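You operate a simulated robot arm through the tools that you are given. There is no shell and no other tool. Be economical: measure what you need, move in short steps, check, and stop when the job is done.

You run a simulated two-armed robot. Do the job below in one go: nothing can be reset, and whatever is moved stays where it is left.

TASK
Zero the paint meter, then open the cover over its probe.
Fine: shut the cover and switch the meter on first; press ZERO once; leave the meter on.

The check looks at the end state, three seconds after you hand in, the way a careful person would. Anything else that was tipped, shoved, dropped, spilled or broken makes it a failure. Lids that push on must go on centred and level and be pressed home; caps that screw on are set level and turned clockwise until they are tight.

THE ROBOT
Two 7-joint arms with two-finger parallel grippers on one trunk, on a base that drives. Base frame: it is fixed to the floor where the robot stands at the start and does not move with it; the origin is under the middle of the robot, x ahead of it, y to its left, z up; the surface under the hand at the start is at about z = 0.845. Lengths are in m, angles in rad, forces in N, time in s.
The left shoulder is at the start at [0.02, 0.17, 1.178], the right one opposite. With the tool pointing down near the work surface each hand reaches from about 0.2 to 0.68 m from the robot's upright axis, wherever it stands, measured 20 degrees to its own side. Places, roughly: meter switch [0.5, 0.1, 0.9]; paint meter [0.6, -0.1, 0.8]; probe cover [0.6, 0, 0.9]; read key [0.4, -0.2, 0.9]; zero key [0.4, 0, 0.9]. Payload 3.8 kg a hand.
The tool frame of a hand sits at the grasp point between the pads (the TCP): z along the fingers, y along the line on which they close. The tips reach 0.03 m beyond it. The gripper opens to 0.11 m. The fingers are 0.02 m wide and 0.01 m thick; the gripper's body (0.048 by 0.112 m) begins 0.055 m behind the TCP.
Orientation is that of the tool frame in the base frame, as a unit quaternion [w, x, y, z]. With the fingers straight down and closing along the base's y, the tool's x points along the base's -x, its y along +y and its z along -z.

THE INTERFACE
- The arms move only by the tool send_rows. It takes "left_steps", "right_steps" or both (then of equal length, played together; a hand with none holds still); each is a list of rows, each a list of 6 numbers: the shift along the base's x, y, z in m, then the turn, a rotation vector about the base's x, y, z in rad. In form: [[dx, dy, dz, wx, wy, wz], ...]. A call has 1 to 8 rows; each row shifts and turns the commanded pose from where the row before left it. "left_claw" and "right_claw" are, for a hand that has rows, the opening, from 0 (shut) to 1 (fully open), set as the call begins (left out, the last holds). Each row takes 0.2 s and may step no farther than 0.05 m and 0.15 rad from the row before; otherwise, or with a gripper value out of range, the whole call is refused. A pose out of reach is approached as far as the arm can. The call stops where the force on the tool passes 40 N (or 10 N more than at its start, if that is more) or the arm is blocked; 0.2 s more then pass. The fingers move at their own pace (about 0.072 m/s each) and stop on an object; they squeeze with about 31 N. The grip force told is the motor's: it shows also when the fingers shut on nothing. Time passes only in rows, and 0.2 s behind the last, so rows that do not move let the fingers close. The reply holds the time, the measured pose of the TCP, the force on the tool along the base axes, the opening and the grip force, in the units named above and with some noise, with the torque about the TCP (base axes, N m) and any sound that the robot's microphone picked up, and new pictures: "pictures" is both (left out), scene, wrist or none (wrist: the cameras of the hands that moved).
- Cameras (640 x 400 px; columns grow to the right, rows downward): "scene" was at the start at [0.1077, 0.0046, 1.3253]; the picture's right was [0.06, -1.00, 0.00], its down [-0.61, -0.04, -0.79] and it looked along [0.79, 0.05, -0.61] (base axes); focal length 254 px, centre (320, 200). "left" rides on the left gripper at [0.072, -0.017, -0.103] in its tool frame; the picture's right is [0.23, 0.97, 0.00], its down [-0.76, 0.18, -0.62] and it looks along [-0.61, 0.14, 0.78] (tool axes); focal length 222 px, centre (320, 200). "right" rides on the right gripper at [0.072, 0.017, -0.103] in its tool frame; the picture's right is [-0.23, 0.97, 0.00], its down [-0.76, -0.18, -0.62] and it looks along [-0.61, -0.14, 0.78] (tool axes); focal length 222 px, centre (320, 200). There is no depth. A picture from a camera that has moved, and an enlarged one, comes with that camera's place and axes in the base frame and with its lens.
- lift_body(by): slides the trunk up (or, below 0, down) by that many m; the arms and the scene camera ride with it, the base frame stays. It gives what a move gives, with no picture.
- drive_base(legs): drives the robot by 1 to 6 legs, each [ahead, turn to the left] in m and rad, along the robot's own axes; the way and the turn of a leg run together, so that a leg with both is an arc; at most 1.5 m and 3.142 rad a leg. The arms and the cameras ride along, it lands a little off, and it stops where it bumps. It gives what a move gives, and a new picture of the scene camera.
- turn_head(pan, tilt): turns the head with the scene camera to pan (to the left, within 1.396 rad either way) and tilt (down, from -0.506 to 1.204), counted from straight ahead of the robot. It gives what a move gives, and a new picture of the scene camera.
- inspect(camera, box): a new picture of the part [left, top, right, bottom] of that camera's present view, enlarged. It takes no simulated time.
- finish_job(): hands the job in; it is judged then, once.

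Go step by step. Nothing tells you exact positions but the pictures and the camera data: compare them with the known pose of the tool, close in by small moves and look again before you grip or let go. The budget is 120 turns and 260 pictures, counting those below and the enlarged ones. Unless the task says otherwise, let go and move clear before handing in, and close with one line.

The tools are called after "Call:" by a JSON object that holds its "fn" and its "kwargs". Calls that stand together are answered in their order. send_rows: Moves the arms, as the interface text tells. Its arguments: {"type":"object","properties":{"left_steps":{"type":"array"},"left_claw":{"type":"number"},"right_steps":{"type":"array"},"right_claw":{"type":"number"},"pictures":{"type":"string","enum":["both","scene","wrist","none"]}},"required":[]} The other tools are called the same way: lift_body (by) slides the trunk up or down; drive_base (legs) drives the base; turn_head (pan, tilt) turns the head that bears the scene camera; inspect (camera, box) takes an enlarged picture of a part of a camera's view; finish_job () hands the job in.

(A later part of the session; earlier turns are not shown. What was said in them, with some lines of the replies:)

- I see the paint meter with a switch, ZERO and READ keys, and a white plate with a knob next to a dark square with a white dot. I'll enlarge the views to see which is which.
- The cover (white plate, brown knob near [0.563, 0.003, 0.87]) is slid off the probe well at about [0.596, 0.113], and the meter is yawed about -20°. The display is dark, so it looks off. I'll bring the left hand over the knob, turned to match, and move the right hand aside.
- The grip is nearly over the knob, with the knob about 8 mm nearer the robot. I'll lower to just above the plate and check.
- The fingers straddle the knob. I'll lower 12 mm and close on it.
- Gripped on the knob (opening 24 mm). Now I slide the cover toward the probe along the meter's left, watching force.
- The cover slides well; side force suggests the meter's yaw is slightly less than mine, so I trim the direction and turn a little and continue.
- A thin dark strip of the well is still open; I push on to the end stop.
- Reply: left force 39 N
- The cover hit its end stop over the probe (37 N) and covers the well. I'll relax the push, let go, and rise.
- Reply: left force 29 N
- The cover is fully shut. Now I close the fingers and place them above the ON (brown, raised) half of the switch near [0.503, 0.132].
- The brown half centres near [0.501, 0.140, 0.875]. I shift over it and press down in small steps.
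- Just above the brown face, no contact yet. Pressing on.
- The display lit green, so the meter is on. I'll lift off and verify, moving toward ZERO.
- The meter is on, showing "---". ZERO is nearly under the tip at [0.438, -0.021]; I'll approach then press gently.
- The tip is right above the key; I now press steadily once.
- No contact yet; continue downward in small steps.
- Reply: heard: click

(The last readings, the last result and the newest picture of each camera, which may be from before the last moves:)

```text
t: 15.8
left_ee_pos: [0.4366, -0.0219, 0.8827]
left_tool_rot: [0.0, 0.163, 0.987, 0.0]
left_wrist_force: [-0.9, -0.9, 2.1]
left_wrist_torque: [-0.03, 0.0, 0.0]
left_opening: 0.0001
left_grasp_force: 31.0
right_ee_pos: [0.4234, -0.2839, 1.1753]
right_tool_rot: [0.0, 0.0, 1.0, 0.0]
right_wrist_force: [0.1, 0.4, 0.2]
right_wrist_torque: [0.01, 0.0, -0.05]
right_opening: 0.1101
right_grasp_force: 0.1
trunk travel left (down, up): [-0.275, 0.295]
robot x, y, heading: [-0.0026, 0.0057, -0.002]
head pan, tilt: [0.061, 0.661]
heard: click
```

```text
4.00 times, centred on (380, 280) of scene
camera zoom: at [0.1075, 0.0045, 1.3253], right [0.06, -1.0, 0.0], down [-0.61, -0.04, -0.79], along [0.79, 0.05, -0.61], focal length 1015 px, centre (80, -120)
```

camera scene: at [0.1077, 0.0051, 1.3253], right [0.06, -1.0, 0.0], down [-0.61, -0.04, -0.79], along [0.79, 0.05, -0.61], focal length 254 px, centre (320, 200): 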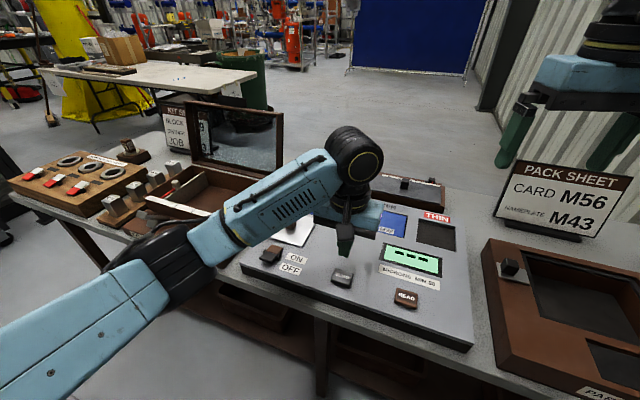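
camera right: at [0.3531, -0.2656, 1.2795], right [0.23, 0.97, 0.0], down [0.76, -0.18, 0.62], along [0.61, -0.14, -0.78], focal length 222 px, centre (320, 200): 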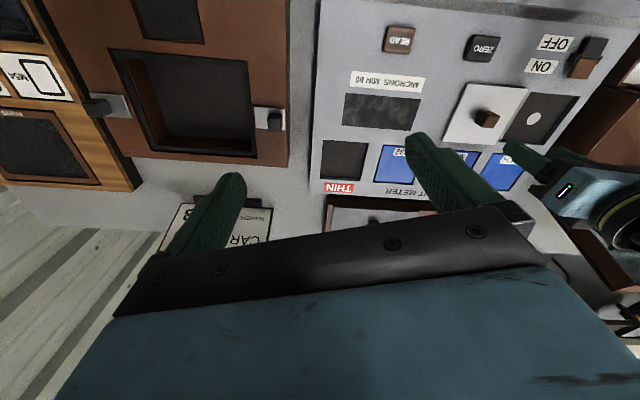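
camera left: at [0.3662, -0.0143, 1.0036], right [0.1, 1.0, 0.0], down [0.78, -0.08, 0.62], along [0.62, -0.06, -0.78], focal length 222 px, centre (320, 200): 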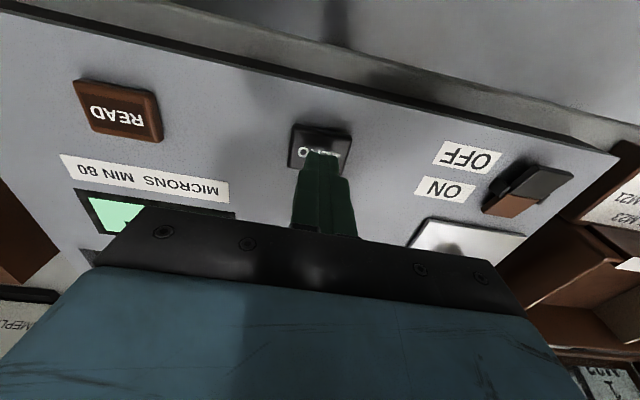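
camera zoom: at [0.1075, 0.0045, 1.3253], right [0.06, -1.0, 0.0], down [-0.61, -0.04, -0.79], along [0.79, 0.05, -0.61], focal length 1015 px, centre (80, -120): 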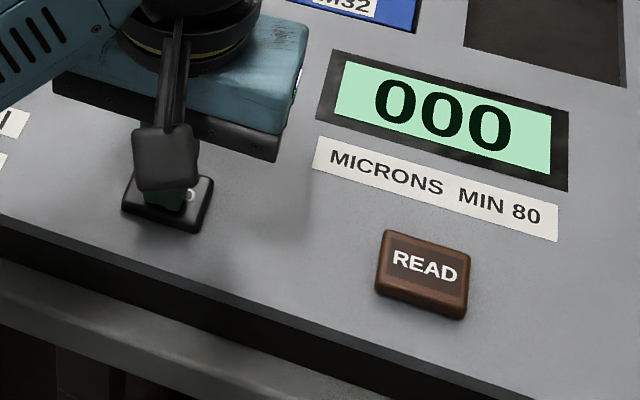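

A click and "000" shown: zeroed once. I lift off and return above the cover knob.

Call:
{"fn": "send_rows", "kwargs": {"left_steps": [[0, 0, 0.035, 0, 0, 0], [0, 0, 0.04, 0, 0, 0], [0, 0, 0.03, 0, 0, 0]], "pictures": "none"}}

Call:
{"fn": "send_rows", "kwargs": {"left_steps": [[0.0315, 0.0268, 0, 0, 0, 0], [0.0315, 0.0268, 0, 0, 0, 0], [0.0315, 0.0268, 0, 0, 0, 0], [0.0315, 0.0268, 0, 0, 0, 0], [0.0315, 0.0268, 0, 0, 0, 0], [0, 0, -0.03, 0, 0, 0], [0, 0, -0.03, 0, 0, 0], [0, 0, 0, 0, 0, 0]], "left_claw": 0.55}}

Call:
{"fn": "inspect", "kwargs": {"camera": "scene", "box": [240, 180, 480, 330]}}

```text
t: 16.6
left_ee_pos: [0.4362, -0.0206, 0.9877]
left_tool_rot: [-0.001, 0.163, 0.987, 0.0]
left_wrist_force: [0.5, -0.5, -0.1]
left_wrist_torque: [-0.01, 0.01, -0.02]
left_opening: 0.0001
left_grasp_force: 31.4
right_ee_pos: [0.4232, -0.284, 1.1757]
right_tool_rot: [0.001, 0.0, 1.0, 0.0]
right_wrist_force: [-0.9, 0.8, -0.5]
right_wrist_torque: [-0.04, 0.0, 0.01]
right_opening: 0.1099
right_grasp_force: 0.0
trunk travel left (down, up): [-0.275, 0.295]
robot x, y, heading: [-0.0006, -0.0001, 0.0]
head pan, tilt: [0.061, 0.661]
```

```text
t: 18.4
left_ee_pos: [0.5938, 0.1131, 0.9281]
left_tool_rot: [0.0, 0.162, 0.987, 0.0]
left_wrist_force: [-0.2, 0.0, 0.2]
left_wrist_torque: [0.0, 0.02, 0.04]
left_opening: 0.0607
left_grasp_force: 0.1
right_ee_pos: [0.4244, -0.2842, 1.1764]
right_tool_rot: [-0.001, 0.0, 1.0, 0.0]
right_wrist_force: [-0.4, 0.3, 0.0]
right_wrist_torque: [-0.03, -0.01, 0.01]
right_opening: 0.1101
right_grasp_force: 0.1
trunk travel left (down, up): [-0.275, 0.295]
robot x, y, heading: [-0.0003, -0.0004, -0.003]
head pan, tilt: [0.061, 0.661]
camera scene: at [0.1076, 0.0046, 1.3253], right [0.06, -1.0, 0.0], down [-0.61, -0.04, -0.79], along [0.79, 0.05, -0.61], focal length 254 px, centre (320, 200)
camera left: at [0.5201, 0.1203, 1.0307], right [0.1, 1.0, 0.0], down [0.78, -0.08, 0.62], along [0.62, -0.06, -0.78], focal length 222 px, centre (320, 200)
```

scene: 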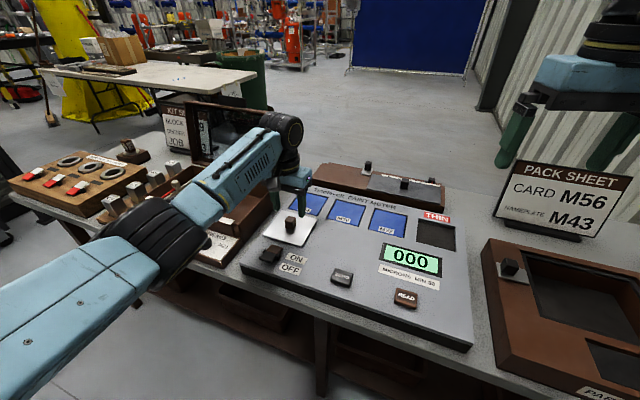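
left: 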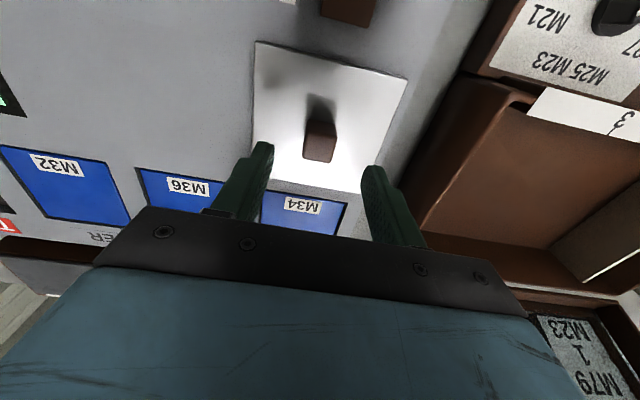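

```text
2.67 times, centred on (360, 255) of scene
camera zoom: at [0.1076, 0.0046, 1.3253], right [0.06, -1.0, 0.0], down [-0.61, -0.04, -0.79], along [0.79, 0.05, -0.61], focal length 676 px, centre (213, 53)
```

zoom: 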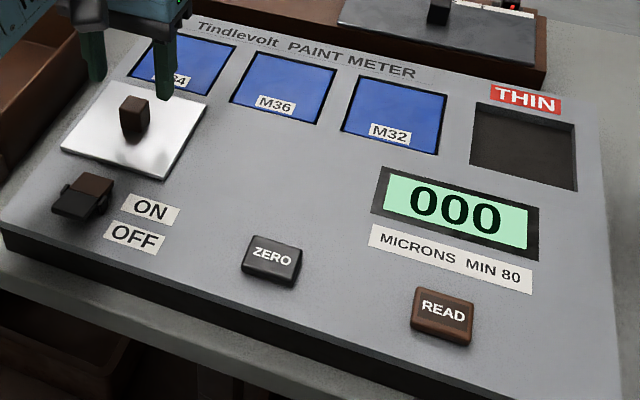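

Meter shows 000. Fingers straddle the knob; lower and grip.

Call:
{"fn": "send_rows", "kwargs": {"left_steps": [[0, 0, -0.02, 0, 0, 0], [0, 0, -0.017, 0, 0, 0], [0, 0, 0, 0, 0, 0]], "pictures": "none"}}

Call:
{"fn": "send_rows", "kwargs": {"left_steps": [[0, 0, 0, 0, 0, 0], [0, 0, 0, 0, 0, 0], [0, 0, 0, 0, 0, 0]], "left_claw": 0.0, "pictures": "wrist"}}

Call:
{"fn": "send_rows", "kwargs": {"left_steps": [[-0.0061, -0.019, 0, 0, 0, 0], [-0.0061, -0.019, 0, 0, 0, 0]], "pictures": "wrist"}}

```text
t: 19.2
left_ee_pos: [0.5943, 0.1146, 0.8913]
left_tool_rot: [0.0, 0.162, 0.987, 0.0]
left_wrist_force: [0.9, 0.5, 0.4]
left_wrist_torque: [0.01, 0.05, 0.0]
left_opening: 0.0609
left_grasp_force: 0.0
right_ee_pos: [0.4237, -0.2831, 1.1747]
right_tool_rot: [0.0, 0.0, 1.0, 0.0]
right_wrist_force: [-0.8, -0.4, -1.5]
right_wrist_torque: [-0.01, 0.0, 0.02]
right_opening: 0.1101
right_grasp_force: 0.0
trunk travel left (down, up): [-0.275, 0.295]
robot x, y, heading: [-0.0027, 0.004, -0.004]
head pan, tilt: [0.061, 0.661]
```

```text
t: 20.0
left_ee_pos: [0.593, 0.1134, 0.8916]
left_tool_rot: [0.0, 0.163, 0.987, 0.0]
left_wrist_force: [-3.8, -6.2, -2.0]
left_wrist_torque: [-0.19, -0.19, 0.85]
left_opening: 0.0236
left_grasp_force: 44.5
right_ee_pos: [0.4244, -0.2846, 1.1759]
right_tool_rot: [0.0, 0.0, 1.0, 0.0]
right_wrist_force: [-0.1, 0.4, 0.1]
right_wrist_torque: [-0.04, 0.01, 0.07]
right_opening: 0.1102
right_grasp_force: 0.1
trunk travel left (down, up): [-0.275, 0.295]
robot x, y, heading: [0.0008, -0.0007, -0.007]
head pan, tilt: [0.061, 0.661]
camera left: at [0.5191, 0.12, 0.9929], right [0.1, 1.0, 0.0], down [0.78, -0.08, 0.62], along [0.62, -0.06, -0.78], focal length 222 px, centre (320, 200)
```

left: 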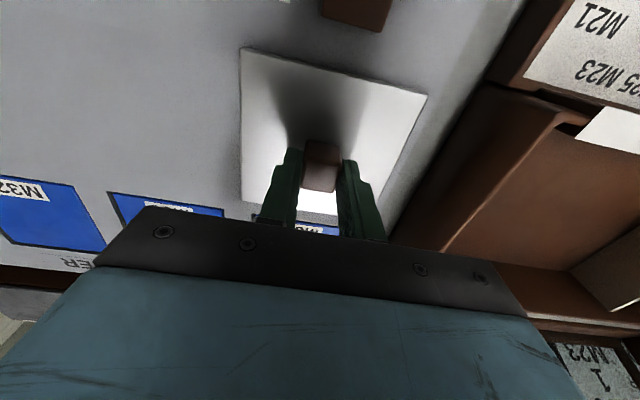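

```text
t: 20.6
left_ee_pos: [0.5812, 0.0744, 0.8921]
left_tool_rot: [0.001, 0.162, 0.987, -0.001]
left_wrist_force: [4.3, -2.1, 3.7]
left_wrist_torque: [0.38, 0.38, 1.05]
left_opening: 0.0239
left_grasp_force: 45.0
right_ee_pos: [0.4247, -0.2839, 1.1769]
right_tool_rot: [0.0, 0.0, 1.0, 0.0]
right_wrist_force: [0.4, 0.2, -0.3]
right_wrist_torque: [0.0, -0.02, -0.02]
right_opening: 0.1101
right_grasp_force: 0.1
trunk travel left (down, up): [-0.275, 0.295]
robot x, y, heading: [-0.0013, -0.0023, -0.001]
head pan, tilt: [0.061, 0.661]
camera left: at [0.5066, 0.0819, 0.9928], right [0.1, 1.0, 0.0], down [0.78, -0.08, 0.62], along [0.62, -0.06, -0.78], focal length 222 px, centre (320, 200)
```

left: 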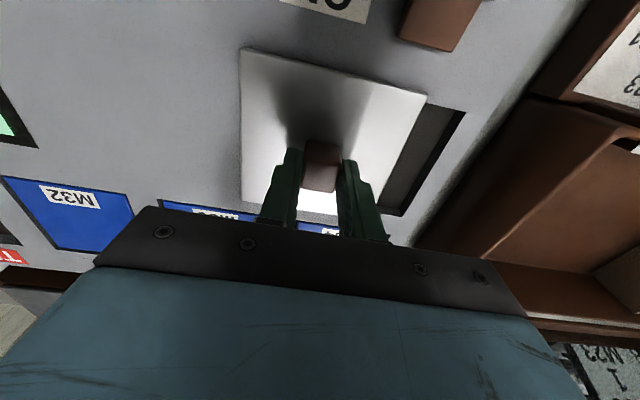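

The cover slides open smoothly; I continue to its open end.

Call:
{"fn": "send_rows", "kwargs": {"left_steps": [[-0.006, -0.019, 0, 0, 0, 0], [-0.006, -0.019, 0, 0, 0, 0], [-0.006, -0.019, 0, 0, 0, 0]], "pictures": "none"}}

Call:
{"fn": "send_rows", "kwargs": {"left_steps": [[-0.0035, -0.009, 0, 0, 0, 0], [-0.0025, -0.007, 0, 0, 0, 0], [-0.0017, -0.005, 0, 0, 0, 0], [-0.0017, -0.005, 0, 0, 0, 0]]}}

```text
t: 21.4
left_ee_pos: [0.5632, 0.0174, 0.8914]
left_tool_rot: [0.0, 0.163, 0.987, 0.0]
left_wrist_force: [3.2, -1.5, 15.3]
left_wrist_torque: [0.41, 0.73, 1.0]
left_opening: 0.0241
left_grasp_force: 44.9
right_ee_pos: [0.4239, -0.2841, 1.1769]
right_tool_rot: [0.0, 0.001, 1.0, 0.0]
right_wrist_force: [0.2, 0.5, 0.0]
right_wrist_torque: [0.02, 0.02, 0.01]
right_opening: 0.1102
right_grasp_force: 0.0
trunk travel left (down, up): [-0.275, 0.295]
robot x, y, heading: [-0.0012, 0.0003, -0.004]
head pan, tilt: [0.061, 0.661]
```

```text
t: 22.4
left_ee_pos: [0.5582, -0.0001, 0.8914]
left_tool_rot: [0.002, 0.159, 0.987, 0.003]
left_wrist_force: [9.5, 27.5, 26.2]
left_wrist_torque: [0.48, 0.42, 0.72]
left_opening: 0.0236
left_grasp_force: 44.6
right_ee_pos: [0.4226, -0.2799, 1.1773]
right_tool_rot: [0.002, 0.0, 1.0, -0.002]
right_wrist_force: [0.2, -0.7, 0.1]
right_wrist_torque: [0.01, 0.0, 0.0]
right_opening: 0.1099
right_grasp_force: 0.0
trunk travel left (down, up): [-0.275, 0.295]
robot x, y, heading: [0.0035, 0.0025, 0.004]
head pan, tilt: [0.061, 0.661]
camera scene: at [0.1065, 0.0084, 1.3256], right [0.06, -1.0, 0.0], down [-0.61, -0.04, -0.79], along [0.79, 0.05, -0.61], focal length 254 px, centre (320, 200)
camera left: at [0.4824, 0.0059, 0.9925], right [0.09, 1.0, 0.01], down [0.78, -0.07, 0.63], along [0.62, -0.05, -0.78], focal length 222 px, centre (320, 200)
```

scene: 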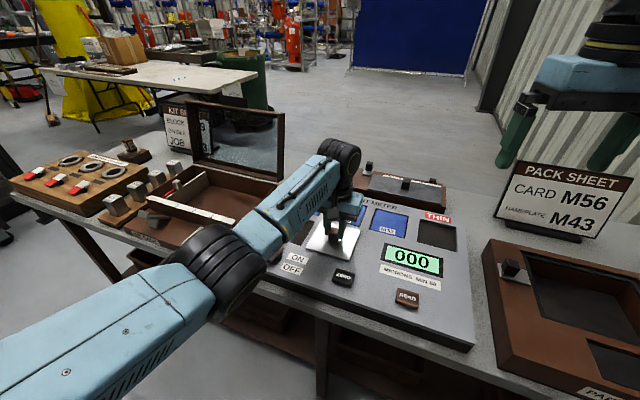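
left: 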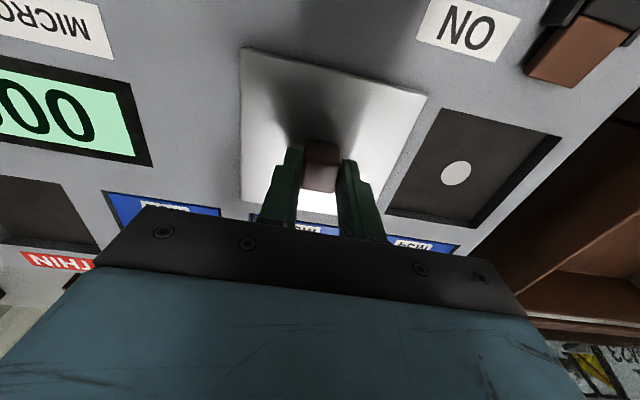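

The cover is at its open stop and the probe is fully exposed. I relax the push, let go, and rise clear.

Call:
{"fn": "send_rows", "kwargs": {"left_steps": [[0.002, 0.005, 0, 0, 0, 0], [0, 0, 0, 0, 0, 0]], "pictures": "none"}}

Call:
{"fn": "send_rows", "kwargs": {"left_steps": [[0, 0, 0, 0, 0, 0], [0, 0, 0, 0, 0, 0], [0, 0, 0.03, 0, 0, 0], [0, 0, 0.045, 0, 0, 0], [0, 0, 0.045, 0, 0, 0], [0, 0.045, 0.01, 0, 0, 0], [0, 0.045, 0.01, 0, 0, 0], [0, 0.045, 0.01, 0, 0, 0]], "left_claw": 0.5}}

Call:
{"fn": "send_rows", "kwargs": {"left_steps": [[0, 0.045, 0.01, 0, 0, 0], [0, 0.045, 0.01, 0, 0, 0], [0, 0, 0, 0, 0, 0]]}}

Call:
{"fn": "inspect", "kwargs": {"camera": "scene", "box": [230, 170, 480, 330]}}

```text
t: 23.0
left_ee_pos: [0.5565, 0.0007, 0.8921]
left_tool_rot: [0.001, 0.162, 0.987, 0.0]
left_wrist_force: [6.1, 17.9, 19.6]
left_wrist_torque: [0.47, 0.04, 0.95]
left_opening: 0.0238
left_grasp_force: 44.8
right_ee_pos: [0.4241, -0.2818, 1.1771]
right_tool_rot: [0.001, 0.0, 1.0, -0.001]
right_wrist_force: [-0.8, -0.3, 0.7]
right_wrist_torque: [-0.02, 0.02, 0.04]
right_opening: 0.11
right_grasp_force: 0.2
trunk travel left (down, up): [-0.275, 0.295]
robot x, y, heading: [0.0012, 0.0, 0.005]
head pan, tilt: [0.061, 0.661]
```

```text
t: 24.8
left_ee_pos: [0.5556, 0.1339, 1.0407]
left_tool_rot: [0.0, 0.163, 0.987, 0.0]
left_wrist_force: [-0.1, 1.0, -0.7]
left_wrist_torque: [-0.02, -0.02, 0.02]
left_opening: 0.0549
left_grasp_force: 0.1
right_ee_pos: [0.4241, -0.2826, 1.177]
right_tool_rot: [0.0, 0.001, 1.0, -0.001]
right_wrist_force: [0.5, -1.0, -1.6]
right_wrist_torque: [-0.03, 0.02, 0.01]
right_opening: 0.11
right_grasp_force: 0.2
trunk travel left (down, up): [-0.275, 0.295]
robot x, y, heading: [-0.0024, 0.0021, 0.003]
head pan, tilt: [0.061, 0.661]
camera scene: at [0.1076, 0.0061, 1.3253], right [0.06, -1.0, 0.0], down [-0.61, -0.04, -0.79], along [0.79, 0.05, -0.61], focal length 254 px, centre (320, 200)
camera left: at [0.4808, 0.1415, 1.142], right [0.1, 1.0, 0.0], down [0.78, -0.08, 0.62], along [0.62, -0.06, -0.78], focal length 222 px, centre (320, 200)
```

scene: 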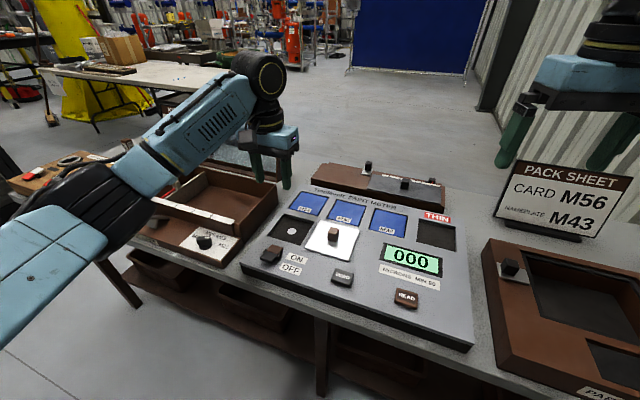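
left: 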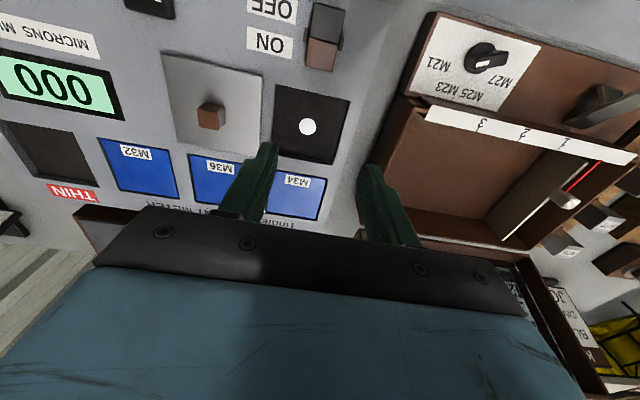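

```text
t: 25.6
left_ee_pos: [0.5576, 0.2231, 1.0584]
left_tool_rot: [0.0, 0.163, 0.987, 0.0]
left_wrist_force: [0.5, -0.4, 0.1]
left_wrist_torque: [0.02, 0.04, 0.0]
left_opening: 0.0551
left_grasp_force: 0.0
right_ee_pos: [0.4239, -0.283, 1.1765]
right_tool_rot: [0.0, 0.0, 1.0, 0.0]
right_wrist_force: [0.0, -0.1, -0.7]
right_wrist_torque: [0.0, 0.03, -0.01]
right_opening: 0.11
right_grasp_force: 0.1
trunk travel left (down, up): [-0.275, 0.295]
robot x, y, heading: [0.0, 0.0038, -0.001]
head pan, tilt: [0.061, 0.661]
camera scene: at [0.1078, 0.0044, 1.3253], right [0.06, -1.0, 0.0], down [-0.61, -0.04, -0.79], along [0.79, 0.05, -0.61], focal length 254 px, centre (320, 200)
camera left: at [0.4835, 0.2313, 1.1611], right [0.1, 1.0, 0.0], down [0.78, -0.08, 0.62], along [0.62, -0.06, -0.78], focal length 222 px, centre (320, 200)
```

scene: 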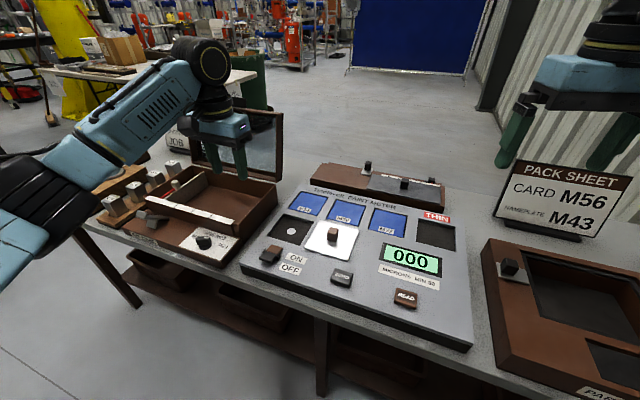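
left: 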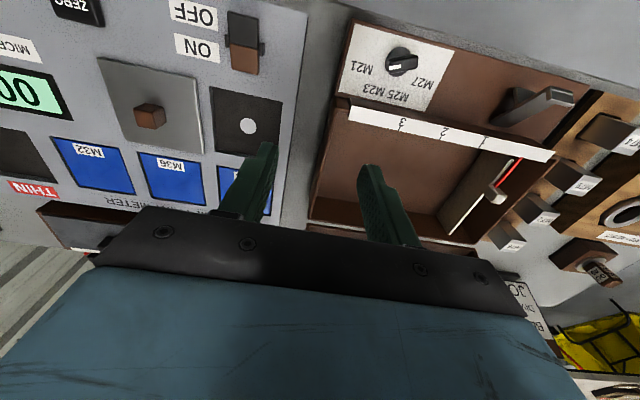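

```text
2.50 times, centred on (355, 250) of scene
camera zoom: at [0.1078, 0.0044, 1.3253], right [0.06, -1.0, 0.0], down [-0.61, -0.04, -0.79], along [0.79, 0.05, -0.61], focal length 634 px, centre (232, 75)
```

zoom: 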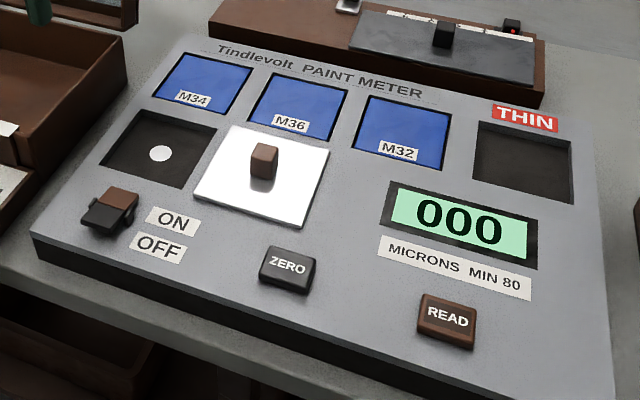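

The meter is on and reads 000, the cover is open with the probe exposed, and both hands are clear, so I am handing in.

Call:
{"fn": "finish_job", "kwargs": {}}

```text
The job is handed in.
```

The paint meter was zeroed with the cover shut (ZERO pressed once) and is still on, reading 000, with the probe cover now open.
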